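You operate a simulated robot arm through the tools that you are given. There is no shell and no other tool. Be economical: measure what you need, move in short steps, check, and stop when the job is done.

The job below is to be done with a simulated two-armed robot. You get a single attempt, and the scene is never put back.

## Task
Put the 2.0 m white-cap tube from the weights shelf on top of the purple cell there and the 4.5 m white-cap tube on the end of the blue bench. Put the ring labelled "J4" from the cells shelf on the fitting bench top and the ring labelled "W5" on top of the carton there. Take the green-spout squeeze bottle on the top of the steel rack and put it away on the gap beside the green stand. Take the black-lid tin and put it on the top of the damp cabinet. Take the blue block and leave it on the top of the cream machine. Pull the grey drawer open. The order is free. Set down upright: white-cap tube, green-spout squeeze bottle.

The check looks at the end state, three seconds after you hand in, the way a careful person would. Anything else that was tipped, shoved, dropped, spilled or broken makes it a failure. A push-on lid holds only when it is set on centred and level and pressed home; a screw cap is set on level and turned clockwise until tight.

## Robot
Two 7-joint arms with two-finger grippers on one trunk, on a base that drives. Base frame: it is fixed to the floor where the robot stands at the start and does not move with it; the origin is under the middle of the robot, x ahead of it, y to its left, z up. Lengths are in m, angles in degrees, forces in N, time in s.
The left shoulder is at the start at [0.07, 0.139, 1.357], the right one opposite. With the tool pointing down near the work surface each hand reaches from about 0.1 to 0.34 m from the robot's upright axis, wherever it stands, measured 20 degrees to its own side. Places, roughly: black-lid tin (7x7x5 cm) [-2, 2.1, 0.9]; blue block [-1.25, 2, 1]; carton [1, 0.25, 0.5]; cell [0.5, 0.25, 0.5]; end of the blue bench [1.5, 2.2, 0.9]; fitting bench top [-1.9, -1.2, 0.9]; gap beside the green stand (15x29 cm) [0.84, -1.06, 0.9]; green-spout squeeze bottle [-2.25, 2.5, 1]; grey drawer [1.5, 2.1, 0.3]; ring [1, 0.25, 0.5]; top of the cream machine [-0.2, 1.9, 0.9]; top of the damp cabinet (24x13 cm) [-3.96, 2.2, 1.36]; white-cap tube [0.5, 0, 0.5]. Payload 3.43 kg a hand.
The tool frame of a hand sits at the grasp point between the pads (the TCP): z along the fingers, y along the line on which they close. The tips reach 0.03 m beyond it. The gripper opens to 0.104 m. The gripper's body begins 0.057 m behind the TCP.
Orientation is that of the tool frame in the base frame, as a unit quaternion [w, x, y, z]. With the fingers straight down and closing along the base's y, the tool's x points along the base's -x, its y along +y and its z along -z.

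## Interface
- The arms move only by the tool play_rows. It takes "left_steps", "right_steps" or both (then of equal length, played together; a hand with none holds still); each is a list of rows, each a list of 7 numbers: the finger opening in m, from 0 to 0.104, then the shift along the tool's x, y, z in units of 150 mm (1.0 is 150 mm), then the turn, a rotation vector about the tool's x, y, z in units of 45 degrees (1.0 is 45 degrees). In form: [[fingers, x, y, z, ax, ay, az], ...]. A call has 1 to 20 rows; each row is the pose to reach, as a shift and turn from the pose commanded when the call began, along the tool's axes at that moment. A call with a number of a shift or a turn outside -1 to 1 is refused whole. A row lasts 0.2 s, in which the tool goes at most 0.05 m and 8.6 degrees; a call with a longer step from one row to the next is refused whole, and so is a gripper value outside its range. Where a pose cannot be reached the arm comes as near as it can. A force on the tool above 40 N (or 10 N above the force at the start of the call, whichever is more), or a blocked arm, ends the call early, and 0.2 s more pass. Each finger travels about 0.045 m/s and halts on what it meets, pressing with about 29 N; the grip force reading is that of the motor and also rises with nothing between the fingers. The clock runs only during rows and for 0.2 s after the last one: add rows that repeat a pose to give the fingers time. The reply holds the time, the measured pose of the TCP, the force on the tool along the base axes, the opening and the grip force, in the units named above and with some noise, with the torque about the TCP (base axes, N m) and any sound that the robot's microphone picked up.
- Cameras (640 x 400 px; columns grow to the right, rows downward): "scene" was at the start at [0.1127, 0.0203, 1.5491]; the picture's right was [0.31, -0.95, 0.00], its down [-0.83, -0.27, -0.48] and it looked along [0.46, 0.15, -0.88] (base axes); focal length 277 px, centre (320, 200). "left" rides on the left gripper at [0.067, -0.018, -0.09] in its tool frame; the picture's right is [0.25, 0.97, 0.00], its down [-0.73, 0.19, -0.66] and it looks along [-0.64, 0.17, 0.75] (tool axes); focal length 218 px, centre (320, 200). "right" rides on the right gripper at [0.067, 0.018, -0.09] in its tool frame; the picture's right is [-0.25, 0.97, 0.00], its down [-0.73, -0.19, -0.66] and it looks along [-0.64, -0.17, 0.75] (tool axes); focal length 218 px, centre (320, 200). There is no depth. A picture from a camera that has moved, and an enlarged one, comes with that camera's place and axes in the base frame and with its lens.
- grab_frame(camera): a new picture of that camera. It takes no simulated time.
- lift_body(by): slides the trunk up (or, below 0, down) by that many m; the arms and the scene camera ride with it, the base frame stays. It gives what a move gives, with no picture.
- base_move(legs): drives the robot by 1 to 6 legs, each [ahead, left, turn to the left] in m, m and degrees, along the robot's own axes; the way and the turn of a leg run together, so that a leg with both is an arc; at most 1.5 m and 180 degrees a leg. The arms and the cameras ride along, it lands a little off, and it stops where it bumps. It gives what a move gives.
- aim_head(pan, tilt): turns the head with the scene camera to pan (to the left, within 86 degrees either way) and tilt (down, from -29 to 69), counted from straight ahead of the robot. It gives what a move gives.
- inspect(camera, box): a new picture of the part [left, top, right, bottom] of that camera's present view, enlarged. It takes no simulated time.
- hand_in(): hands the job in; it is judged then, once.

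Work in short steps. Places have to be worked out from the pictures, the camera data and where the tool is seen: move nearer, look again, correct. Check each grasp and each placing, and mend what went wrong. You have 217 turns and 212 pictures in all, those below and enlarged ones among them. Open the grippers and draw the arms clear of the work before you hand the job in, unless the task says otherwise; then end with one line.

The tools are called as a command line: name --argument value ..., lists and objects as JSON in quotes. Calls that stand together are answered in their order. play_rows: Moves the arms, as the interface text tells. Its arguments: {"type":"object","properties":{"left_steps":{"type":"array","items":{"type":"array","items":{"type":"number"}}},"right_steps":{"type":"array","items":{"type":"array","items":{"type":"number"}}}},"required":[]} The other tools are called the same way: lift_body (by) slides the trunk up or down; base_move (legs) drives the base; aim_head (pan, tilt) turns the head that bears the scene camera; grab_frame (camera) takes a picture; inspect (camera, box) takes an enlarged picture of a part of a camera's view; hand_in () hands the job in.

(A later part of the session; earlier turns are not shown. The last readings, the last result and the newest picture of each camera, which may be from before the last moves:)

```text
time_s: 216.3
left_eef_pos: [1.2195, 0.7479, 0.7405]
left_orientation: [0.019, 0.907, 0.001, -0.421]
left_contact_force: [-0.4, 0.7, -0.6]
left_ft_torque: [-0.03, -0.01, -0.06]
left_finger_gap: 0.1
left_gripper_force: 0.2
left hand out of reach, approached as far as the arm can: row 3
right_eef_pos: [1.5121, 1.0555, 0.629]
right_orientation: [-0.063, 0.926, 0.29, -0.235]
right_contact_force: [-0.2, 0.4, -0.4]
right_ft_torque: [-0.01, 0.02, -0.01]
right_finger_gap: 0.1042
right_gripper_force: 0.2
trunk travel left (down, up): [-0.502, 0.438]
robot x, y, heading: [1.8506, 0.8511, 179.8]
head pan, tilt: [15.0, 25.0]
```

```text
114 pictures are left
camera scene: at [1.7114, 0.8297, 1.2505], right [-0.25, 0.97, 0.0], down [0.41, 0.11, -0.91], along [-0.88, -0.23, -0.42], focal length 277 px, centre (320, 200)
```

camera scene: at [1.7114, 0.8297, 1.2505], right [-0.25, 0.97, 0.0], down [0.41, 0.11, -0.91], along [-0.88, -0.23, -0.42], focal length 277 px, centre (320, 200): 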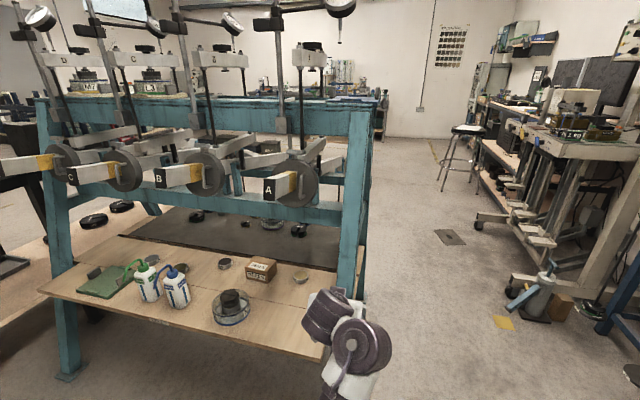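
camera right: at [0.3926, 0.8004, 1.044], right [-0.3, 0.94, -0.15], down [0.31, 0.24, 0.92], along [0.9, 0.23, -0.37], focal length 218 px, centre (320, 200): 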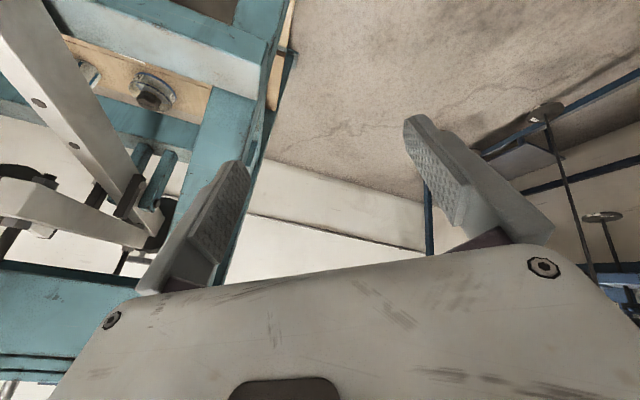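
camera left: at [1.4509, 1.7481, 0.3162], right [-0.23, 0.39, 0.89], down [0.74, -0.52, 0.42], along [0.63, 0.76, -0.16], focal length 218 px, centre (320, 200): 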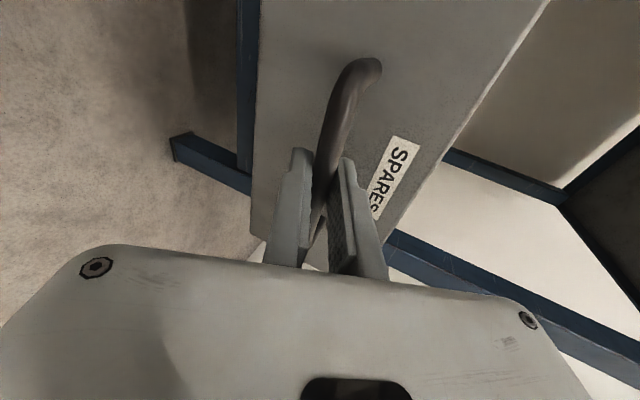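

The hand points at the shelf with 50° pitch. I'll extend the arm 15 cm, lower to a hover height and line up with W5.

play_rows --left_steps '[[0.1, -0.16, 0, 0.19, 0, 0, 0], [0.1, -0.32, 0, 0.38, 0, 0, 0], [0.1, -0.48, 0, 0.57, 0, 0, 0], [0.1, -0.645, 0, 0.764, 0, 0, 0]]'

lift_body --by -0.1

base_move --legs '[[0, 0.215, 0]]'

grab_frame --camera "scene"

grab_frame --camera "left"

```text
time_s: 217.3
left_eef_pos: [1.0689, 0.7456, 0.7435]
left_orientation: [0.012, 0.907, 0.001, -0.421]
left_contact_force: [0.1, -0.5, -1.3]
left_ft_torque: [-0.01, 0.01, 0.0]
left_finger_gap: 0.1002
left_gripper_force: 0.1
right_eef_pos: [1.5125, 1.0554, 0.6302]
right_orientation: [-0.063, 0.926, 0.291, -0.234]
right_contact_force: [0.8, -0.8, -0.3]
right_ft_torque: [-0.01, -0.02, -0.04]
right_finger_gap: 0.1038
right_gripper_force: 0.0
trunk travel left (down, up): [-0.502, 0.438]
robot x, y, heading: [1.8481, 0.8546, 179.6]
head pan, tilt: [15.0, 25.0]
```

```text
time_s: 218.7
left_eef_pos: [1.0682, 0.7463, 0.6447]
left_orientation: [0.014, 0.907, 0.001, -0.421]
left_contact_force: [-0.5, -0.3, -0.3]
left_ft_torque: [0.01, -0.02, 0.01]
left_finger_gap: 0.1
left_gripper_force: 0.0
right_eef_pos: [1.512, 1.0549, 0.5319]
right_orientation: [-0.063, 0.925, 0.29, -0.235]
right_contact_force: [0.1, -0.5, -0.1]
right_ft_torque: [-0.01, 0.01, 0.03]
right_finger_gap: 0.1041
right_gripper_force: 0.1
trunk travel left (down, up): [-0.402, 0.538]
robot x, y, heading: [1.851, 0.847, 179.5]
head pan, tilt: [15.0, 25.0]
```

```text
time_s: 219.7
left_eef_pos: [1.0681, 0.7107, 0.6446]
left_orientation: [0.009, 0.907, -0.007, -0.421]
left_contact_force: [-0.2, 1.6, -1.2]
left_ft_torque: [0.03, 0.06, 0.06]
left_finger_gap: 0.101
left_gripper_force: 0.7
right_eef_pos: [1.5112, 1.0088, 0.53]
right_orientation: [-0.063, 0.926, 0.289, -0.235]
right_contact_force: [0.5, 0.3, -0.3]
right_ft_torque: [0.0, -0.04, 0.02]
right_finger_gap: 0.104
right_gripper_force: 0.2
trunk travel left (down, up): [-0.402, 0.538]
robot x, y, heading: [1.8544, 0.8002, 179.7]
head pan, tilt: [15.0, 25.0]
stopped in leg 1: the force on the tool passed its limit at 46 N (the readings are from after the stop); the commanded pose is now the measured one
```

```text
113 pictures are left
camera scene: at [1.7106, 0.7809, 1.1505], right [-0.25, 0.97, 0.0], down [0.41, 0.11, -0.91], along [-0.88, -0.23, -0.42], focal length 277 px, centre (320, 200)
```

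scene: 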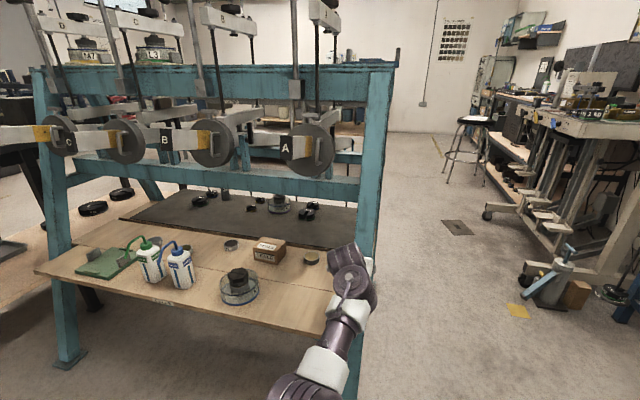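

```text
112 pictures are left
camera left: at [1.1804, 0.7264, 0.6529], right [0.16, -0.97, -0.17], down [0.03, -0.17, 0.99], along [-0.99, -0.16, 0.0], focal length 218 px, centre (320, 200)
```

left: 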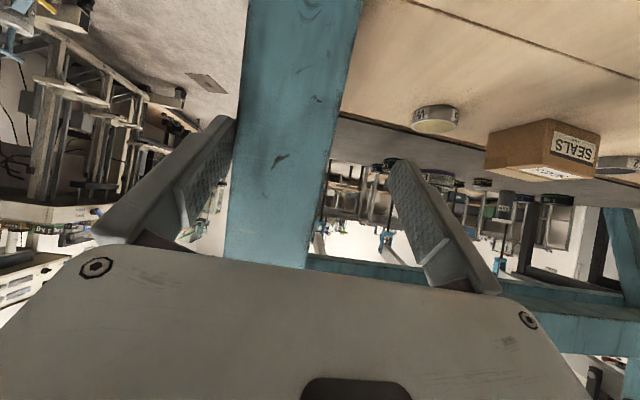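

I struck the frame leg sideways (light touch). I'll back out, shift over, then come in.

base_move --legs '[[0, -0.03, 0], [-0.15, 0, 0], [0, 0.21, 0]]'

grab_frame --camera "left"

grab_frame --camera "scene"

```text
time_s: 222.7
left_eef_pos: [1.2148, 0.5276, 0.6454]
left_orientation: [0.009, 0.907, -0.005, -0.421]
left_contact_force: [-0.2, -0.4, -0.2]
left_ft_torque: [-0.02, -0.01, -0.01]
left_finger_gap: 0.1
left_gripper_force: 0.0
right_eef_pos: [1.6575, 0.8277, 0.5304]
right_orientation: [-0.064, 0.925, 0.292, -0.234]
right_contact_force: [0.5, -0.1, 0.0]
right_ft_torque: [0.0, -0.02, -0.03]
right_finger_gap: 0.104
right_gripper_force: 0.1
trunk travel left (down, up): [-0.402, 0.538]
robot x, y, heading: [1.9953, 0.6237, 179.6]
head pan, tilt: [15.0, 25.0]
```

```text
111 pictures are left
camera left: at [1.3264, 0.5442, 0.6527], right [0.16, -0.97, -0.17], down [0.03, -0.17, 0.99], along [-0.99, -0.17, 0.0], focal length 218 px, centre (320, 200)
```

left: 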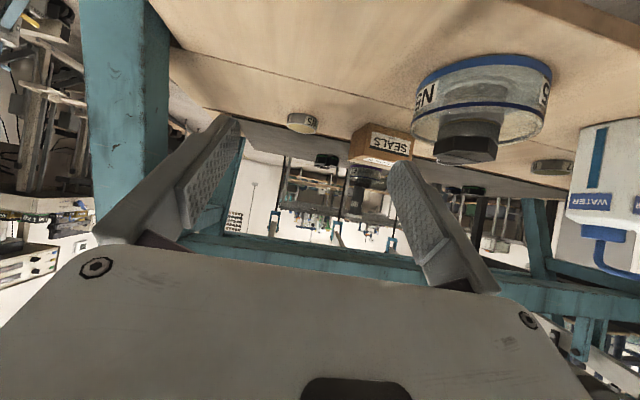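

```text
110 pictures are left
camera scene: at [1.8566, 0.6002, 1.1505], right [-0.26, 0.97, 0.0], down [0.41, 0.11, -0.91], along [-0.88, -0.23, -0.42], focal length 277 px, centre (320, 200)
```

scene: 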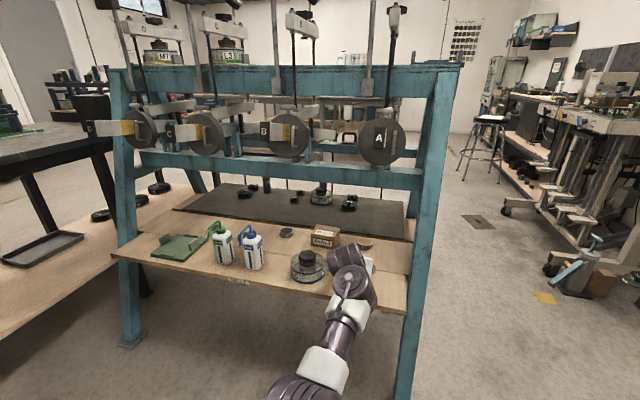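

W5 is at about [0.895,0.533]. I'll drive in 30 cm at hover height.

base_move --legs '[[0.28, 0, 0]]'

lift_body --by -0.07

grab_frame --camera "left"

inspect --camera "scene" --box '[260, 200, 420, 300]'

```text
time_s: 224.7
left_eef_pos: [0.9245, 0.531, 0.6439]
left_orientation: [0.009, 0.907, -0.006, -0.422]
left_contact_force: [-0.3, -1.0, 0.0]
left_ft_torque: [0.0, 0.01, 0.03]
left_finger_gap: 0.0998
left_gripper_force: 0.1
right_eef_pos: [1.3675, 0.8302, 0.5296]
right_orientation: [-0.063, 0.926, 0.29, -0.234]
right_contact_force: [0.6, -0.6, 0.0]
right_ft_torque: [0.02, -0.01, -0.03]
right_finger_gap: 0.1038
right_gripper_force: 0.1
trunk travel left (down, up): [-0.402, 0.538]
robot x, y, heading: [1.7009, 0.6247, 179.8]
head pan, tilt: [15.0, 25.0]
```

```text
time_s: 225.8
left_eef_pos: [0.9238, 0.5308, 0.5758]
left_orientation: [0.01, 0.907, -0.006, -0.421]
left_contact_force: [-0.5, 0.0, -0.5]
left_ft_torque: [-0.02, 0.02, -0.01]
left_finger_gap: 0.1
left_gripper_force: 0.0
right_eef_pos: [1.3668, 0.8293, 0.4614]
right_orientation: [-0.064, 0.925, 0.291, -0.235]
right_contact_force: [0.2, 0.0, -0.1]
right_ft_torque: [-0.01, -0.02, 0.0]
right_finger_gap: 0.1038
right_gripper_force: 0.0
trunk travel left (down, up): [-0.332, 0.608]
robot x, y, heading: [1.7024, 0.628, 179.8]
head pan, tilt: [15.0, 25.0]
```

```text
109 pictures are left
camera left: at [1.036, 0.5468, 0.5829], right [0.16, -0.97, -0.17], down [0.03, -0.17, 0.99], along [-0.99, -0.16, 0.0], focal length 218 px, centre (320, 200)
```

left: 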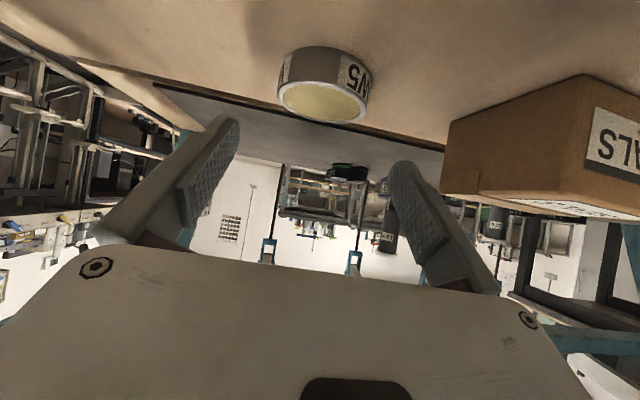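

```text
4.00 times, centred on (340, 250) of scene
camera zoom: at [1.5663, 0.6023, 1.0805], right [-0.25, 0.97, 0.0], down [0.41, 0.11, -0.91], along [-0.88, -0.23, -0.42], focal length 1107 px, centre (240, 0)
```

zoom: 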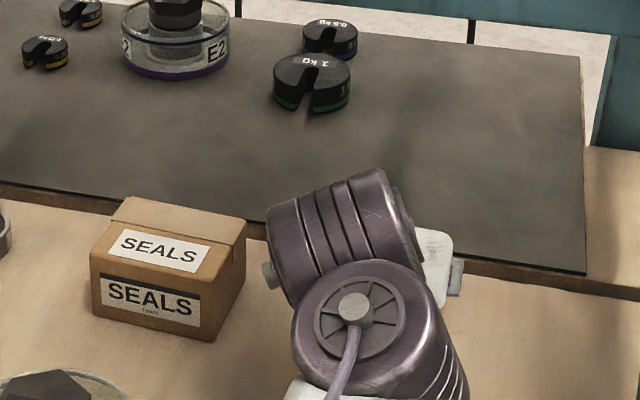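

The ring is at about [0.898,0.536]. I'll lower to TCP z 0.534, nudge in and close.

lift_body --by -0.041

play_rows --left_steps '[[0.1, -0.04, -0.033, 0.05, 0, 0, 0], [0.085, -0.04, -0.033, 0.05, 0, 0, 0], [0.07, -0.04, -0.033, 0.05, 0, 0, 0], [0.055, -0.04, -0.033, 0.05, 0, 0, 0], [0.045, -0.04, -0.033, 0.05, 0, 0, 0], [0.045, -0.04, -0.033, 0.05, 0, 0, 0], [0.04, -0.04, -0.033, 0.05, 0, 0, 0], [0.04, -0.04, -0.033, 0.05, 0, 0, 0]]'

grab_frame --camera "left"

```text
time_s: 226.6
left_eef_pos: [0.9233, 0.5318, 0.5355]
left_orientation: [0.01, 0.907, -0.006, -0.422]
left_contact_force: [-0.8, 0.6, 2.1]
left_ft_torque: [0.05, 0.04, 0.02]
left_finger_gap: 0.1001
left_gripper_force: 0.0
right_eef_pos: [1.3667, 0.83, 0.419]
right_orientation: [-0.064, 0.925, 0.291, -0.235]
right_contact_force: [-0.3, -0.6, -0.3]
right_ft_torque: [0.0, -0.01, -0.02]
right_finger_gap: 0.104
right_gripper_force: 0.0
trunk travel left (down, up): [-0.291, 0.649]
robot x, y, heading: [1.7062, 0.6284, 179.5]
head pan, tilt: [15.0, 25.0]
```

```text
time_s: 228.4
left_eef_pos: [0.915, 0.5354, 0.5334]
left_orientation: [0.009, 0.907, -0.007, -0.421]
left_contact_force: [-0.1, 0.3, -0.1]
left_ft_torque: [0.04, -0.01, -0.01]
left_finger_gap: 0.0584
left_gripper_force: 28.5
right_eef_pos: [1.3659, 0.8306, 0.4187]
right_orientation: [-0.064, 0.926, 0.29, -0.235]
right_contact_force: [-0.5, 0.6, -0.4]
right_ft_torque: [-0.02, 0.01, -0.01]
right_finger_gap: 0.1039
right_gripper_force: 0.0
trunk travel left (down, up): [-0.291, 0.649]
robot x, y, heading: [1.7064, 0.6284, 179.8]
head pan, tilt: [15.0, 25.0]
```

```text
107 pictures are left
camera left: at [1.0267, 0.552, 0.5408], right [0.16, -0.97, -0.17], down [0.03, -0.17, 0.99], along [-0.99, -0.16, 0.0], focal length 218 px, centre (320, 200)
```

left: 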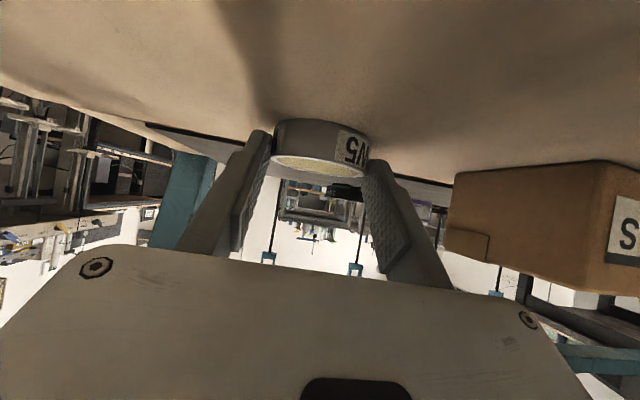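

W5 is gripped (58 mm). The carton top centre triangulates to [0.926,0.379,0.57]. I'll lift and shift over it.

lift_body --by 0.1

base_move --legs '[[-0.028, 0.157, 0]]'

grab_frame --camera "left"

inspect --camera "scene" --box '[220, 170, 460, 320]'

```text
time_s: 229.8
left_eef_pos: [0.915, 0.5354, 0.6319]
left_orientation: [0.009, 0.907, -0.006, -0.42]
left_contact_force: [-1.0, 0.0, -2.6]
left_ft_torque: [0.01, -0.03, -0.01]
left_finger_gap: 0.0585
left_gripper_force: 29.4
right_eef_pos: [1.3672, 0.8302, 0.5192]
right_orientation: [-0.063, 0.926, 0.291, -0.234]
right_contact_force: [-0.3, -0.7, 0.0]
right_ft_torque: [-0.02, -0.02, 0.02]
right_finger_gap: 0.1039
right_gripper_force: 0.0
trunk travel left (down, up): [-0.391, 0.549]
robot x, y, heading: [1.7044, 0.625, 180.0]
head pan, tilt: [15.0, 25.0]
```

```text
time_s: 231.2
left_eef_pos: [0.9418, 0.3725, 0.6322]
left_orientation: [0.011, 0.907, -0.004, -0.421]
left_contact_force: [0.4, -0.3, -2.2]
left_ft_torque: [-0.01, -0.02, -0.01]
left_finger_gap: 0.0587
left_gripper_force: 28.8
right_eef_pos: [1.3929, 0.6686, 0.5189]
right_orientation: [-0.063, 0.925, 0.291, -0.235]
right_contact_force: [-0.2, 0.7, 0.0]
right_ft_torque: [0.02, -0.02, 0.0]
right_finger_gap: 0.1039
right_gripper_force: 0.0
trunk travel left (down, up): [-0.391, 0.549]
robot x, y, heading: [1.736, 0.4648, 179.8]
head pan, tilt: [15.0, 25.0]
```

```text
106 pictures are left
camera left: at [1.0537, 0.39, 0.6408], right [0.16, -0.97, -0.17], down [0.03, -0.17, 0.99], along [-0.99, -0.17, 0.0], focal length 218 px, centre (320, 200)
```

left: 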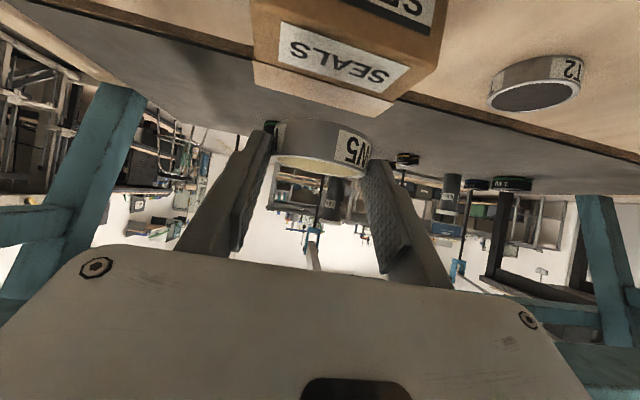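

```text
2.67 times, centred on (340, 245) of scene
camera zoom: at [1.5929, 0.4406, 1.1394], right [-0.26, 0.97, 0.0], down [0.41, 0.11, -0.91], along [-0.88, -0.23, -0.42], focal length 738 px, centre (267, 80)
```

zoom: 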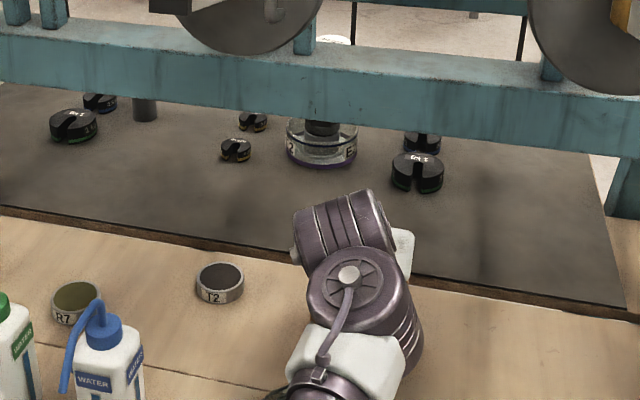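

The ring sits over the carton centre ([0.925,0.373]). I'll lower by feel.

lift_body --by -0.022

lift_body --by -0.005

lift_body --by -0.004

grab_frame --camera "left"

```text
time_s: 231.9
left_eef_pos: [0.9426, 0.3735, 0.6114]
left_orientation: [0.01, 0.907, -0.005, -0.421]
left_contact_force: [1.0, -0.3, -1.8]
left_ft_torque: [-0.03, -0.03, 0.04]
left_finger_gap: 0.0586
left_gripper_force: 28.9
right_eef_pos: [1.3932, 0.6697, 0.4976]
right_orientation: [-0.064, 0.925, 0.291, -0.235]
right_contact_force: [-0.5, 0.6, -0.5]
right_ft_torque: [-0.03, -0.01, 0.01]
right_finger_gap: 0.1037
right_gripper_force: 0.1
trunk travel left (down, up): [-0.369, 0.571]
robot x, y, heading: [1.7293, 0.464, 179.6]
head pan, tilt: [15.0, 25.0]
```

```text
time_s: 232.4
left_eef_pos: [0.9433, 0.3752, 0.6063]
left_orientation: [0.01, 0.907, -0.006, -0.421]
left_contact_force: [0.5, 0.1, -2.3]
left_ft_torque: [-0.02, -0.08, 0.01]
left_finger_gap: 0.0587
left_gripper_force: 29.2
right_eef_pos: [1.3925, 0.6692, 0.4922]
right_orientation: [-0.064, 0.926, 0.29, -0.234]
right_contact_force: [-0.2, -0.4, -0.1]
right_ft_torque: [0.04, -0.01, 0.02]
right_finger_gap: 0.104
right_gripper_force: 0.0
trunk travel left (down, up): [-0.364, 0.576]
robot x, y, heading: [1.731, 0.464, 179.7]
head pan, tilt: [15.0, 25.0]
```

```text
time_s: 232.9
left_eef_pos: [0.9417, 0.3738, 0.6018]
left_orientation: [0.01, 0.907, -0.005, -0.421]
left_contact_force: [0.9, -0.4, -1.5]
left_ft_torque: [0.0, -0.03, 0.01]
left_finger_gap: 0.0586
left_gripper_force: 29.0
right_eef_pos: [1.3937, 0.669, 0.4873]
right_orientation: [-0.064, 0.925, 0.291, -0.235]
right_contact_force: [0.1, 0.2, -0.2]
right_ft_torque: [-0.04, -0.01, 0.0]
right_finger_gap: 0.104
right_gripper_force: 0.0
trunk travel left (down, up): [-0.36, 0.58]
robot x, y, heading: [1.7313, 0.464, 180.0]
head pan, tilt: [15.0, 25.0]
```

```text
104 pictures are left
camera left: at [1.0537, 0.3903, 0.6098], right [0.16, -0.97, -0.17], down [0.03, -0.17, 0.99], along [-0.99, -0.17, 0.0], focal length 218 px, centre (320, 200)
```

left: 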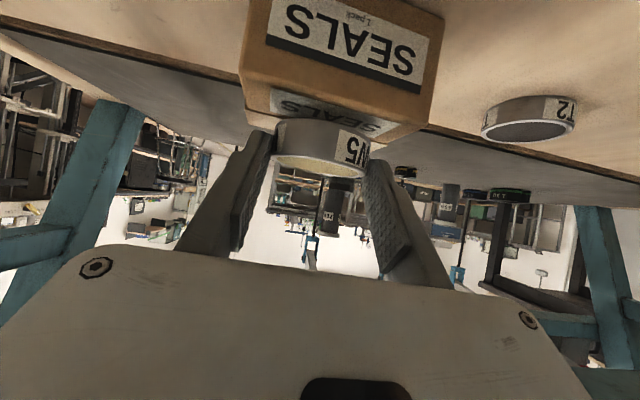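

lift_body --by -0.005

lift_body --by -0.005

lift_body --by -0.004

```text
time_s: 233.5
left_eef_pos: [0.9421, 0.374, 0.5974]
left_orientation: [0.01, 0.907, -0.005, -0.421]
left_contact_force: [-0.5, 0.0, -1.7]
left_ft_torque: [0.0, -0.03, 0.01]
left_finger_gap: 0.0589
left_gripper_force: 28.6
right_eef_pos: [1.3934, 0.67, 0.483]
right_orientation: [-0.063, 0.926, 0.29, -0.235]
right_contact_force: [0.4, 0.0, 0.1]
right_ft_torque: [-0.04, -0.05, 0.03]
right_finger_gap: 0.1038
right_gripper_force: 0.0
trunk travel left (down, up): [-0.355, 0.585]
robot x, y, heading: [1.7334, 0.4647, 179.6]
head pan, tilt: [15.0, 25.0]
```

```text
time_s: 234.0
left_eef_pos: [0.9413, 0.3724, 0.5943]
left_orientation: [0.01, 0.906, -0.005, -0.422]
left_contact_force: [-1.8, -0.5, 1.2]
left_ft_torque: [0.09, 0.1, 0.03]
left_finger_gap: 0.0586
left_gripper_force: 30.1
right_eef_pos: [1.3941, 0.6691, 0.4783]
right_orientation: [-0.064, 0.925, 0.291, -0.234]
right_contact_force: [-0.5, 0.3, -0.4]
right_ft_torque: [-0.01, -0.03, 0.02]
right_finger_gap: 0.104
right_gripper_force: 0.0
trunk travel left (down, up): [-0.35, 0.59]
robot x, y, heading: [1.7332, 0.4632, 179.6]
head pan, tilt: [15.0, 25.0]
```

```text
time_s: 234.5
left_eef_pos: [0.9424, 0.3737, 0.5926]
left_orientation: [0.01, 0.905, -0.005, -0.425]
left_contact_force: [-2.3, -0.4, 14.1]
left_ft_torque: [0.36, 0.2, 0.04]
left_finger_gap: 0.0584
left_gripper_force: 28.5
right_eef_pos: [1.394, 0.6695, 0.4743]
right_orientation: [-0.064, 0.925, 0.291, -0.236]
right_contact_force: [0.3, -0.7, 0.9]
right_ft_torque: [-0.01, -0.04, 0.01]
right_finger_gap: 0.1041
right_gripper_force: 0.2
trunk travel left (down, up): [-0.346, 0.594]
robot x, y, heading: [1.7297, 0.469, 179.6]
head pan, tilt: [15.0, 25.0]
```

Contact is felt, so I'll release, rise and check.

play_rows --left_steps '[[0.065, 0, 0, 0, 0, 0, 0], [0.08, 0, 0, 0, 0, 0, 0], [0.095, 0, 0, 0, 0, 0, 0], [0.095, 0, 0, 0, 0, 0, 0]]'

lift_body --by 0.06

base_move --legs '[[-0.12, 0, 0]]'

grab_frame --camera "left"

grab_frame --camera "scene"

```text
time_s: 235.5
left_eef_pos: [0.943, 0.3736, 0.5931]
left_orientation: [0.01, 0.905, -0.005, -0.424]
left_contact_force: [-1.8, -5.5, 17.8]
left_ft_torque: [0.62, 0.48, 0.29]
left_finger_gap: 0.0891
left_gripper_force: 0.1
right_eef_pos: [1.3943, 0.6688, 0.4759]
right_orientation: [-0.065, 0.925, 0.29, -0.236]
right_contact_force: [-0.2, -0.9, 0.0]
right_ft_torque: [0.02, 0.02, 0.0]
right_finger_gap: 0.1042
right_gripper_force: 0.1
trunk travel left (down, up): [-0.346, 0.594]
robot x, y, heading: [1.7323, 0.4657, 179.9]
head pan, tilt: [15.0, 25.0]
```

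```text
time_s: 236.5
left_eef_pos: [0.9424, 0.3737, 0.6472]
left_orientation: [0.01, 0.907, -0.005, -0.42]
left_contact_force: [0.1, -0.4, 0.1]
left_ft_torque: [-0.01, 0.02, -0.01]
left_finger_gap: 0.0948
left_gripper_force: 0.1
right_eef_pos: [1.3943, 0.6694, 0.5352]
right_orientation: [-0.064, 0.925, 0.291, -0.234]
right_contact_force: [0.4, 0.3, -0.4]
right_ft_torque: [0.01, 0.01, -0.01]
right_finger_gap: 0.1037
right_gripper_force: 0.1
trunk travel left (down, up): [-0.406, 0.534]
robot x, y, heading: [1.7292, 0.4683, 179.9]
head pan, tilt: [15.0, 25.0]
```

```text
time_s: 237.8
left_eef_pos: [1.0637, 0.3756, 0.6491]
left_orientation: [0.01, 0.906, -0.006, -0.422]
left_contact_force: [0.2, 0.7, 0.2]
left_ft_torque: [0.0, 0.02, 0.0]
left_finger_gap: 0.0948
left_gripper_force: 0.2
right_eef_pos: [1.5154, 0.6691, 0.535]
right_orientation: [-0.064, 0.925, 0.29, -0.236]
right_contact_force: [0.0, -0.8, 0.3]
right_ft_torque: [0.02, 0.05, -0.01]
right_finger_gap: 0.1043
right_gripper_force: 0.0
trunk travel left (down, up): [-0.406, 0.534]
robot x, y, heading: [1.856, 0.4655, 179.6]
head pan, tilt: [15.0, 25.0]
```

```text
103 pictures are left
camera left: at [1.1758, 0.3914, 0.6568], right [0.16, -0.97, -0.17], down [0.03, -0.17, 0.99], along [-0.99, -0.16, 0.0], focal length 218 px, centre (320, 200)
```

left: 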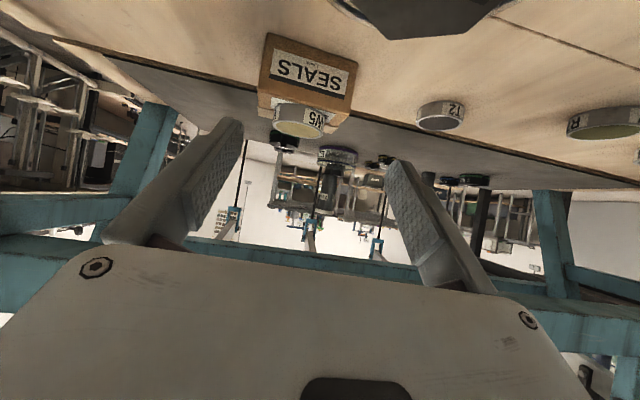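

```text
102 pictures are left
camera scene: at [1.7157, 0.4412, 1.1546], right [-0.25, 0.97, 0.0], down [0.41, 0.11, -0.91], along [-0.88, -0.23, -0.42], focal length 277 px, centre (320, 200)
```

scene: 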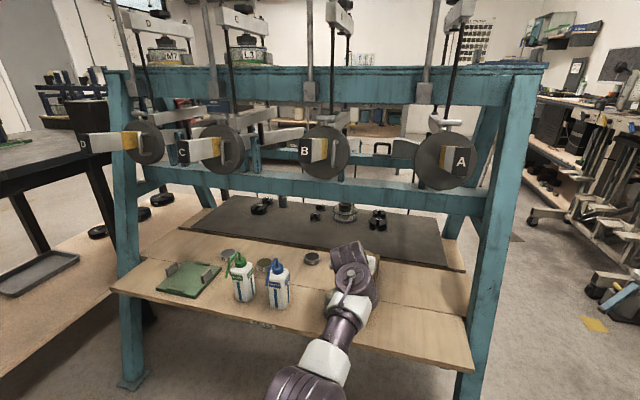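

W5 sits on the carton. Next is J4; I'll zoom on it and its neighbours.

inspect --camera "scene" --box '[140, 220, 300, 320]'

inspect --camera "left" --box '[240, 20, 400, 120]'

```text
4.00 times, centred on (220, 270) of scene
camera zoom: at [1.7157, 0.4412, 1.1546], right [-0.25, 0.97, 0.0], down [0.41, 0.11, -0.91], along [-0.88, -0.23, -0.42], focal length 1107 px, centre (720, -80)
```

zoom: 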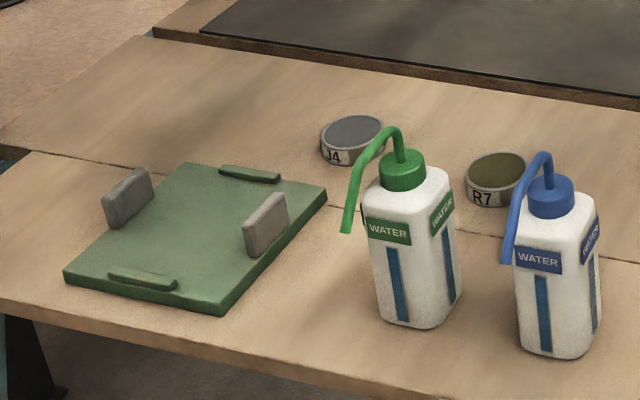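

```text
4.00 times, centred on (320, 70) of left
camera zoom: at [1.1758, 0.3914, 0.6568], right [0.16, -0.97, -0.17], down [0.03, -0.17, 0.99], along [-0.99, -0.16, 0.0], focal length 873 px, centre (320, 720)
```

zoom: 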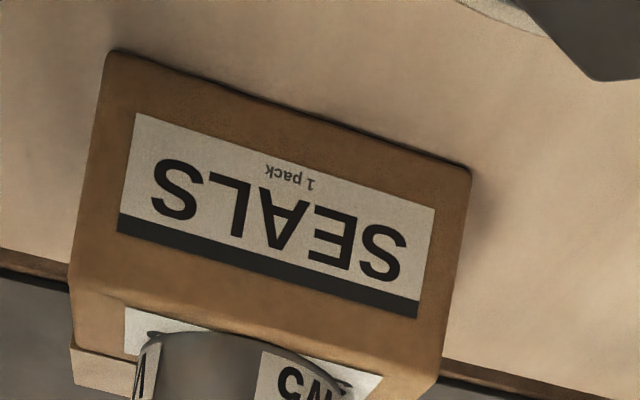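

J4 is confirmed at [0.954,-0.125]. A grey block on the tray stands right behind it, so I'll come in yawed 30° with a steeper hand. First up and across above the bottles.

base_move --legs '[[-0.07, 0, 0]]'

lift_body --by 0.1

play_rows --left_steps '[[0.1, 0, 0, 0, 0.13, 0, 0.11], [0.1, 0, 0, 0, 0.26, 0, 0.22], [0.1, 0, 0, 0, 0.39, 0, 0.33], [0.1, 0, 0, 0, 0.511, 0, 0.429]]'

play_rows --left_steps '[[0.1, 0, 0, 0, 0, 0.15, 0], [0.1, 0, 0, 0, 0, 0.3, 0], [0.1, 0, 0, 0, 0, 0.44, 0]]'

grab_frame --camera "scene"

```text
time_s: 238.8
left_eef_pos: [1.135, 0.3753, 0.6497]
left_orientation: [0.009, 0.906, -0.006, -0.423]
left_contact_force: [-0.2, 0.4, 0.8]
left_ft_torque: [-0.03, -0.02, 0.0]
left_finger_gap: 0.0951
left_gripper_force: 0.0
right_eef_pos: [1.5864, 0.6689, 0.5345]
right_orientation: [-0.064, 0.926, 0.291, -0.234]
right_contact_force: [0.2, 0.7, 0.1]
right_ft_torque: [-0.02, 0.01, 0.02]
right_finger_gap: 0.1038
right_gripper_force: 0.0
trunk travel left (down, up): [-0.406, 0.534]
robot x, y, heading: [1.922, 0.4646, 179.7]
head pan, tilt: [15.0, 25.0]
```

```text
time_s: 240.1
left_eef_pos: [1.1343, 0.3747, 0.748]
left_orientation: [0.009, 0.907, -0.007, -0.421]
left_contact_force: [0.1, 0.6, 0.4]
left_ft_torque: [0.02, 0.04, 0.0]
left_finger_gap: 0.0948
left_gripper_force: 0.0
right_eef_pos: [1.586, 0.6683, 0.6338]
right_orientation: [-0.065, 0.926, 0.29, -0.234]
right_contact_force: [0.1, 0.9, -0.2]
right_ft_torque: [-0.01, -0.01, 0.05]
right_finger_gap: 0.1041
right_gripper_force: 0.0
trunk travel left (down, up): [-0.506, 0.434]
robot x, y, heading: [1.9221, 0.4632, 179.6]
head pan, tilt: [15.0, 25.0]
```

```text
time_s: 241.1
left_eef_pos: [1.1342, 0.3747, 0.7478]
left_orientation: [-0.101, 0.876, -0.242, -0.404]
left_contact_force: [-0.6, 0.8, 0.2]
left_ft_torque: [-0.01, 0.02, 0.0]
left_finger_gap: 0.0999
left_gripper_force: 0.1
right_eef_pos: [1.5868, 0.6687, 0.6347]
right_orientation: [-0.064, 0.926, 0.29, -0.234]
right_contact_force: [0.0, 0.7, -0.1]
right_ft_torque: [-0.03, -0.01, 0.0]
right_finger_gap: 0.1043
right_gripper_force: 0.0
trunk travel left (down, up): [-0.506, 0.434]
robot x, y, heading: [1.924, 0.4645, 179.8]
head pan, tilt: [15.0, 25.0]
```

```text
time_s: 241.9
left_eef_pos: [1.1352, 0.3743, 0.7474]
left_orientation: [-0.057, 0.934, -0.254, -0.245]
left_contact_force: [-0.6, 0.7, 0.1]
left_ft_torque: [-0.01, 0.0, -0.03]
left_finger_gap: 0.1
left_gripper_force: 0.0
right_eef_pos: [1.5859, 0.6681, 0.6339]
right_orientation: [-0.064, 0.926, 0.29, -0.234]
right_contact_force: [-0.4, 0.3, 0.0]
right_ft_torque: [-0.01, -0.01, -0.04]
right_finger_gap: 0.1041
right_gripper_force: 0.1
trunk travel left (down, up): [-0.506, 0.434]
robot x, y, heading: [1.9242, 0.4612, 179.8]
head pan, tilt: [15.0, 25.0]
```

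```text
99 pictures are left
camera scene: at [1.7855, 0.4408, 1.2544], right [-0.25, 0.97, 0.0], down [0.41, 0.11, -0.91], along [-0.88, -0.23, -0.42], focal length 277 px, centre (320, 200)
```

scene: 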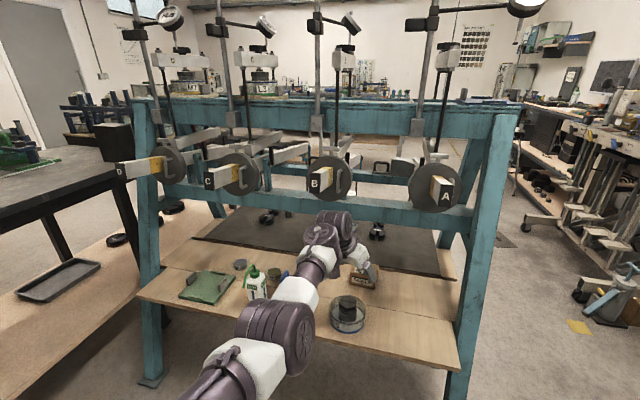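

The wrist would brush the lever discs going sideways, so I'll draw the hand back 10 cm first, then shift across.

play_rows --left_steps '[[0.1, 0.17, -0.11, -0.1, 0, 0, 0], [0.1, 0.34, -0.22, -0.19, 0, 0, 0], [0.1, 0.5, -0.335, -0.286, 0, 0, 0]]'

base_move --legs '[[0, 0.535, 0]]'

grab_frame --camera "scene"

grab_frame --camera "left"

```text
time_s: 242.7
left_eef_pos: [1.2348, 0.372, 0.7512]
left_orientation: [-0.058, 0.933, -0.254, -0.248]
left_contact_force: [0.8, 0.3, 0.0]
left_ft_torque: [-0.02, 0.02, -0.02]
left_finger_gap: 0.1001
left_gripper_force: 0.1
right_eef_pos: [1.5872, 0.669, 0.6351]
right_orientation: [-0.065, 0.925, 0.29, -0.235]
right_contact_force: [-0.2, 0.3, -0.4]
right_ft_torque: [0.0, -0.03, 0.01]
right_finger_gap: 0.1042
right_gripper_force: 0.1
trunk travel left (down, up): [-0.506, 0.434]
robot x, y, heading: [1.9242, 0.4657, 179.6]
head pan, tilt: [15.0, 25.0]
```

```text
time_s: 245.8
left_eef_pos: [1.2307, -0.1454, 0.7485]
left_orientation: [-0.058, 0.933, -0.254, -0.247]
left_contact_force: [0.4, -0.5, 0.4]
left_ft_torque: [0.01, 0.01, -0.01]
left_finger_gap: 0.0999
left_gripper_force: 0.1
right_eef_pos: [1.5839, 0.1512, 0.6349]
right_orientation: [-0.063, 0.925, 0.291, -0.235]
right_contact_force: [-0.1, 0.2, -1.7]
right_ft_torque: [-0.01, 0.01, -0.02]
right_finger_gap: 0.1039
right_gripper_force: 0.1
trunk travel left (down, up): [-0.506, 0.434]
robot x, y, heading: [1.9228, -0.0528, 179.6]
head pan, tilt: [15.0, 25.0]
```

```text
98 pictures are left
camera scene: at [1.7831, -0.0765, 1.2545], right [-0.25, 0.97, 0.0], down [0.41, 0.11, -0.91], along [-0.88, -0.23, -0.42], focal length 277 px, centre (320, 200)
```

scene: 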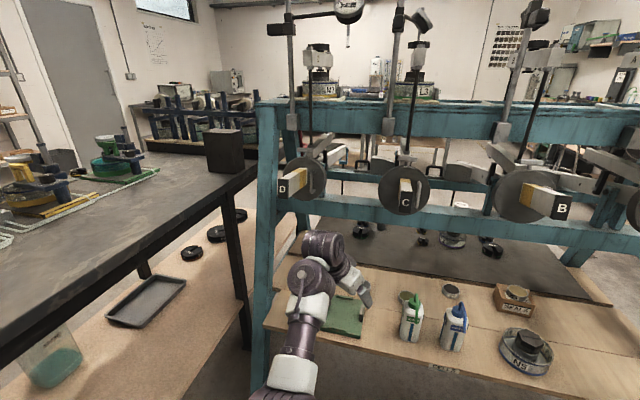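

```text
97 pictures are left
camera left: at [1.3293, -0.1816, 0.7963], right [-0.3, -0.95, -0.11], down [-0.36, 0.01, 0.93], along [-0.89, 0.32, -0.34], focal length 218 px, centre (320, 200)
```

left: 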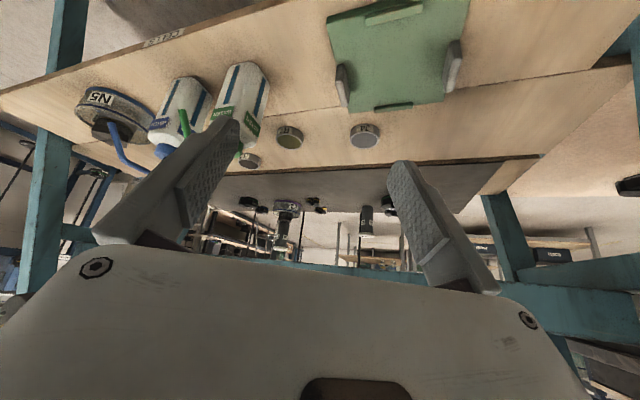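

J4 is re-measured at [0.951,-0.127]. I'll lower, drive in, then check before the final descent.

lift_body --by -0.13

base_move --legs '[[0.24, -0.015, 0]]'

grab_frame --camera "left"

grab_frame --camera "scene"

```text
time_s: 247.3
left_eef_pos: [1.2329, -0.1452, 0.6206]
left_orientation: [-0.058, 0.933, -0.254, -0.248]
left_contact_force: [-0.7, 0.2, 0.3]
left_ft_torque: [0.01, -0.03, -0.03]
left_finger_gap: 0.1001
left_gripper_force: 0.1
right_eef_pos: [1.5837, 0.152, 0.5045]
right_orientation: [-0.064, 0.926, 0.29, -0.235]
right_contact_force: [0.1, 0.0, -0.4]
right_ft_torque: [-0.01, 0.0, -0.04]
right_finger_gap: 0.1039
right_gripper_force: 0.1
trunk travel left (down, up): [-0.376, 0.564]
robot x, y, heading: [1.9253, -0.0547, 179.8]
head pan, tilt: [15.0, 25.0]
```

```text
time_s: 249.1
left_eef_pos: [0.9905, -0.1365, 0.6201]
left_orientation: [-0.056, 0.934, -0.25, -0.248]
left_contact_force: [-0.5, 0.7, -0.4]
left_ft_torque: [0.0, -0.02, 0.01]
left_finger_gap: 0.0999
left_gripper_force: 0.1
right_eef_pos: [1.3415, 0.1635, 0.5033]
right_orientation: [-0.062, 0.924, 0.295, -0.235]
right_contact_force: [0.1, 0.1, 0.1]
right_ft_torque: [0.02, -0.01, 0.0]
right_finger_gap: 0.1041
right_gripper_force: 0.1
trunk travel left (down, up): [-0.376, 0.564]
robot x, y, heading: [1.6819, -0.0354, -179.7]
head pan, tilt: [15.0, 25.0]
```

```text
96 pictures are left
camera left: at [1.0901, -0.1719, 0.6659], right [-0.29, -0.95, -0.11], down [-0.36, 0.0, 0.93], along [-0.89, 0.31, -0.34], focal length 218 px, centre (320, 200)
```

left: 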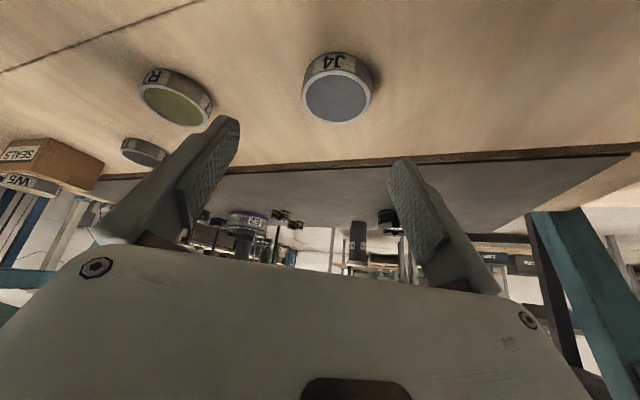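

```text
95 pictures are left
camera scene: at [1.5426, -0.0623, 1.1243], right [-0.26, 0.96, 0.0], down [0.41, 0.11, -0.91], along [-0.87, -0.24, -0.42], focal length 277 px, centre (320, 200)
```

scene: 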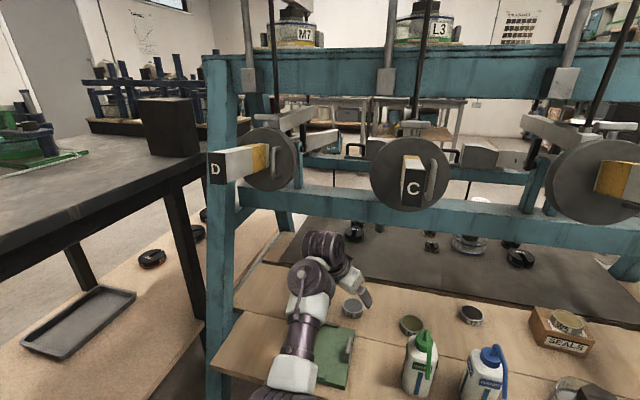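

J4 is at [0.954,-0.130]. I'll shift 2.5 cm forward and descend to TCP z 0.537.

play_rows --left_steps '[[0.1, -0.13, 0.085, 0.074, 0, 0, 0], [0.1, -0.13, 0.085, 0.074, 0, 0, 0]]'

lift_body --by -0.075

lift_body --by -0.008

grab_frame --camera "left"

```text
time_s: 249.7
left_eef_pos: [0.9655, -0.1348, 0.6181]
left_orientation: [-0.056, 0.935, -0.249, -0.248]
left_contact_force: [-0.4, -0.3, 0.4]
left_ft_torque: [-0.01, 0.02, -0.02]
left_finger_gap: 0.1002
left_gripper_force: 0.1
right_eef_pos: [1.3414, 0.1631, 0.5045]
right_orientation: [-0.062, 0.924, 0.295, -0.235]
right_contact_force: [-0.5, 0.2, 0.7]
right_ft_torque: [0.03, 0.0, -0.03]
right_finger_gap: 0.1039
right_gripper_force: 0.0
trunk travel left (down, up): [-0.376, 0.564]
robot x, y, heading: [1.6839, -0.0375, -179.8]
head pan, tilt: [15.0, 25.0]
```

```text
time_s: 250.8
left_eef_pos: [0.9655, -0.1364, 0.5436]
left_orientation: [-0.056, 0.935, -0.249, -0.248]
left_contact_force: [-0.3, -0.9, 0.0]
left_ft_torque: [-0.01, 0.01, 0.03]
left_finger_gap: 0.1002
left_gripper_force: 0.0
right_eef_pos: [1.3417, 0.1637, 0.4309]
right_orientation: [-0.064, 0.924, 0.294, -0.235]
right_contact_force: [0.3, 0.6, 0.3]
right_ft_torque: [0.01, -0.01, 0.01]
right_finger_gap: 0.104
right_gripper_force: 0.0
trunk travel left (down, up): [-0.301, 0.639]
robot x, y, heading: [1.6813, -0.0363, -179.9]
head pan, tilt: [15.0, 25.0]
```

```text
time_s: 251.4
left_eef_pos: [0.9661, -0.136, 0.5392]
left_orientation: [-0.056, 0.933, -0.25, -0.251]
left_contact_force: [5.0, 2.5, 18.7]
left_ft_torque: [1.02, -0.5, -0.32]
left_finger_gap: 0.0983
left_gripper_force: 0.0
right_eef_pos: [1.3425, 0.1637, 0.4225]
right_orientation: [-0.063, 0.924, 0.295, -0.237]
right_contact_force: [-0.1, 0.1, -0.1]
right_ft_torque: [-0.03, -0.02, -0.03]
right_finger_gap: 0.1039
right_gripper_force: 0.0
trunk travel left (down, up): [-0.293, 0.647]
robot x, y, heading: [1.6837, -0.0368, -179.6]
head pan, tilt: [15.0, 25.0]
```

```text
94 pictures are left
camera left: at [1.0649, -0.1707, 0.5855], right [-0.29, -0.95, -0.11], down [-0.35, 0.0, 0.94], along [-0.89, 0.31, -0.33], focal length 218 px, centre (320, 200)
```

left: 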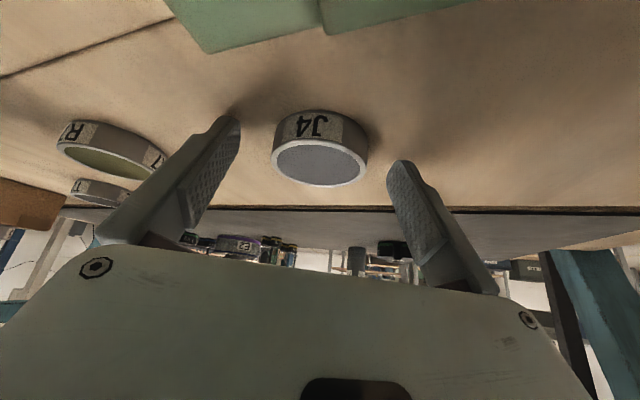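

The fingertips touch the shelf; I'll raise 5 mm and close.

lift_body --by 0.006

play_rows --left_steps '[[0.085, 0, 0, 0, 0, 0, 0], [0.07, 0, 0, 0, 0, 0, 0], [0.055, 0, 0, 0, 0, 0, 0], [0.045, 0, 0, 0, 0, 0, 0], [0.04, 0, 0, 0, 0, 0, 0], [0.04, 0, 0, 0, 0, 0, 0], [0.04, 0, 0, 0, 0, 0, 0]]'

lift_body --by 0.08

grab_frame --camera "left"

```text
time_s: 252.0
left_eef_pos: [0.9658, -0.1353, 0.5405]
left_orientation: [-0.056, 0.935, -0.25, -0.247]
left_contact_force: [-1.3, 2.0, 4.0]
left_ft_torque: [0.3, 0.04, 0.19]
left_finger_gap: 0.1
left_gripper_force: 0.0
right_eef_pos: [1.3427, 0.1637, 0.4272]
right_orientation: [-0.063, 0.924, 0.295, -0.234]
right_contact_force: [-0.6, 0.8, -0.4]
right_ft_torque: [0.0, -0.02, 0.0]
right_finger_gap: 0.104
right_gripper_force: 0.0
trunk travel left (down, up): [-0.299, 0.641]
robot x, y, heading: [1.684, -0.0354, -179.8]
head pan, tilt: [15.0, 25.0]
```

```text
time_s: 253.6
left_eef_pos: [0.9665, -0.1358, 0.5401]
left_orientation: [-0.056, 0.934, -0.25, -0.248]
left_contact_force: [0.0, 0.4, -0.2]
left_ft_torque: [-0.01, 0.0, -0.01]
left_finger_gap: 0.0584
left_gripper_force: 28.9
right_eef_pos: [1.3413, 0.1636, 0.4276]
right_orientation: [-0.062, 0.924, 0.295, -0.235]
right_contact_force: [0.5, -1.1, 0.6]
right_ft_torque: [0.04, 0.0, 0.0]
right_finger_gap: 0.1041
right_gripper_force: 0.0
trunk travel left (down, up): [-0.299, 0.641]
robot x, y, heading: [1.6817, -0.0368, -179.7]
head pan, tilt: [15.0, 25.0]
```

```text
time_s: 254.7
left_eef_pos: [0.9655, -0.1352, 0.6199]
left_orientation: [-0.057, 0.935, -0.25, -0.247]
left_contact_force: [0.2, -0.2, -1.8]
left_ft_torque: [-0.01, -0.05, -0.03]
left_finger_gap: 0.0581
left_gripper_force: 29.5
right_eef_pos: [1.3404, 0.1635, 0.5067]
right_orientation: [-0.063, 0.924, 0.294, -0.236]
right_contact_force: [0.0, 0.4, 0.1]
right_ft_torque: [0.0, -0.01, 0.0]
right_finger_gap: 0.1041
right_gripper_force: 0.1
trunk travel left (down, up): [-0.379, 0.561]
robot x, y, heading: [1.6796, -0.0394, -179.6]
head pan, tilt: [15.0, 25.0]
```

```text
93 pictures are left
camera left: at [1.0637, -0.1715, 0.667], right [-0.29, -0.95, -0.11], down [-0.36, 0.0, 0.93], along [-0.89, 0.31, -0.34], focal length 218 px, centre (320, 200)
```

left: 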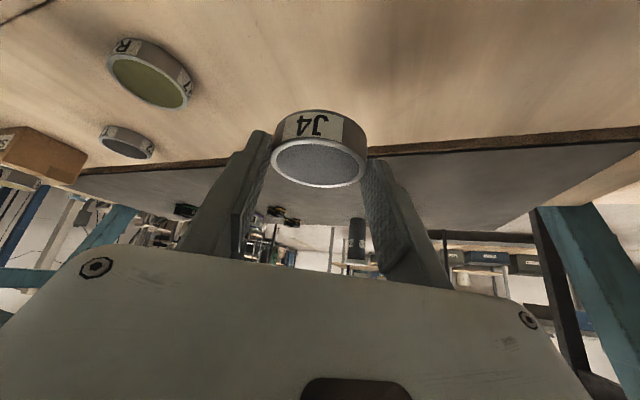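

J4 is held. I'll raise a little, back out, then fold the left arm close to the body for travel.

lift_body --by 0.03

base_move --legs '[[-0.25, 0, 0]]'

play_rows --left_steps '[[0.04, 0.19, -0.125, -0.11, 0, 0, 0], [0.04, 0.38, -0.25, -0.22, 0, 0, 0], [0.04, 0.57, -0.375, -0.33, 0, 0, 0], [0.04, 0.752, -0.502, -0.43, 0, 0, 0]]'

play_rows --left_steps '[[0.04, 0.19, -0.125, -0.11, 0, 0, 0], [0.04, 0.38, -0.25, -0.22, 0, 0, 0], [0.04, 0.57, -0.375, -0.33, 0, 0, 0]]'

grab_frame --camera "scene"

```text
time_s: 255.5
left_eef_pos: [0.9658, -0.1349, 0.6508]
left_orientation: [-0.056, 0.934, -0.25, -0.248]
left_contact_force: [0.6, -0.3, -1.5]
left_ft_torque: [0.0, -0.03, 0.03]
left_finger_gap: 0.0584
left_gripper_force: 28.7
right_eef_pos: [1.3419, 0.1637, 0.5375]
right_orientation: [-0.062, 0.924, 0.294, -0.235]
right_contact_force: [0.0, 0.3, -0.6]
right_ft_torque: [-0.01, -0.01, 0.0]
right_finger_gap: 0.104
right_gripper_force: 0.0
trunk travel left (down, up): [-0.409, 0.531]
robot x, y, heading: [1.6795, -0.0351, -179.5]
head pan, tilt: [15.0, 25.0]
```

```text
time_s: 257.3
left_eef_pos: [1.2168, -0.1381, 0.6512]
left_orientation: [-0.056, 0.935, -0.247, -0.247]
left_contact_force: [-0.1, 0.4, -2.4]
left_ft_torque: [0.01, -0.04, 0.0]
left_finger_gap: 0.0585
left_gripper_force: 29.0
right_eef_pos: [1.5906, 0.1634, 0.5378]
right_orientation: [-0.062, 0.923, 0.298, -0.235]
right_contact_force: [0.7, 0.9, 0.4]
right_ft_torque: [0.0, -0.01, 0.0]
right_finger_gap: 0.1037
right_gripper_force: 0.0
trunk travel left (down, up): [-0.409, 0.531]
robot x, y, heading: [1.9302, -0.0372, -179.4]
head pan, tilt: [15.0, 25.0]
```

```text
time_s: 258.3
left_eef_pos: [1.3583, -0.1522, 0.6646]
left_orientation: [-0.039, 0.934, -0.24, -0.26]
left_contact_force: [-0.9, -0.2, -2.2]
left_ft_torque: [0.0, -0.03, -0.02]
left_finger_gap: 0.0583
left_gripper_force: 29.2
right_eef_pos: [1.5899, 0.1633, 0.5379]
right_orientation: [-0.062, 0.923, 0.297, -0.235]
right_contact_force: [0.4, 0.7, -0.1]
right_ft_torque: [-0.03, -0.01, 0.04]
right_finger_gap: 0.1039
right_gripper_force: 0.1
trunk travel left (down, up): [-0.409, 0.531]
robot x, y, heading: [1.9305, -0.0339, -179.6]
head pan, tilt: [15.0, 25.0]
```

```text
time_s: 259.1
left_eef_pos: [1.4101, -0.1603, 0.7128]
left_orientation: [0.007, 0.906, -0.244, -0.347]
left_contact_force: [-0.7, 0.2, -1.7]
left_ft_torque: [-0.02, -0.01, 0.01]
left_finger_gap: 0.0582
left_gripper_force: 29.1
left hand out of reach, approached as far as the arm can: row 1, 2, 3
right_eef_pos: [1.5902, 0.1639, 0.5375]
right_orientation: [-0.063, 0.923, 0.297, -0.235]
right_contact_force: [-0.4, -0.4, -0.4]
right_ft_torque: [0.0, 0.0, 0.04]
right_finger_gap: 0.104
right_gripper_force: 0.0
trunk travel left (down, up): [-0.409, 0.531]
robot x, y, heading: [1.9314, -0.0346, -179.3]
head pan, tilt: [15.0, 25.0]
stopped in row 3 (left hand): the arm was blocked; the commanded pose is now the measured one
```

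```text
92 pictures are left
camera scene: at [1.7924, -0.0613, 1.1574], right [-0.27, 0.96, 0.0], down [0.41, 0.11, -0.91], along [-0.87, -0.24, -0.42], focal length 277 px, centre (320, 200)
```

scene: 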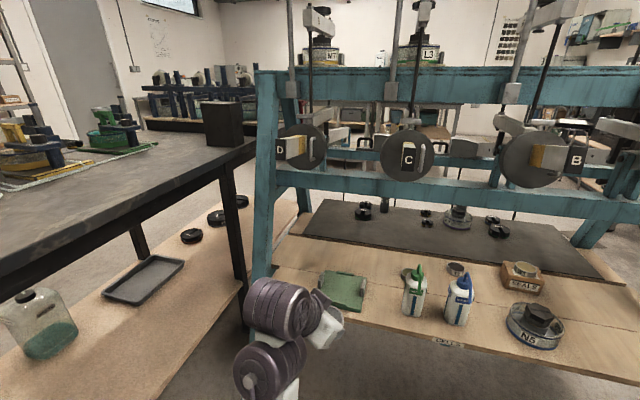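

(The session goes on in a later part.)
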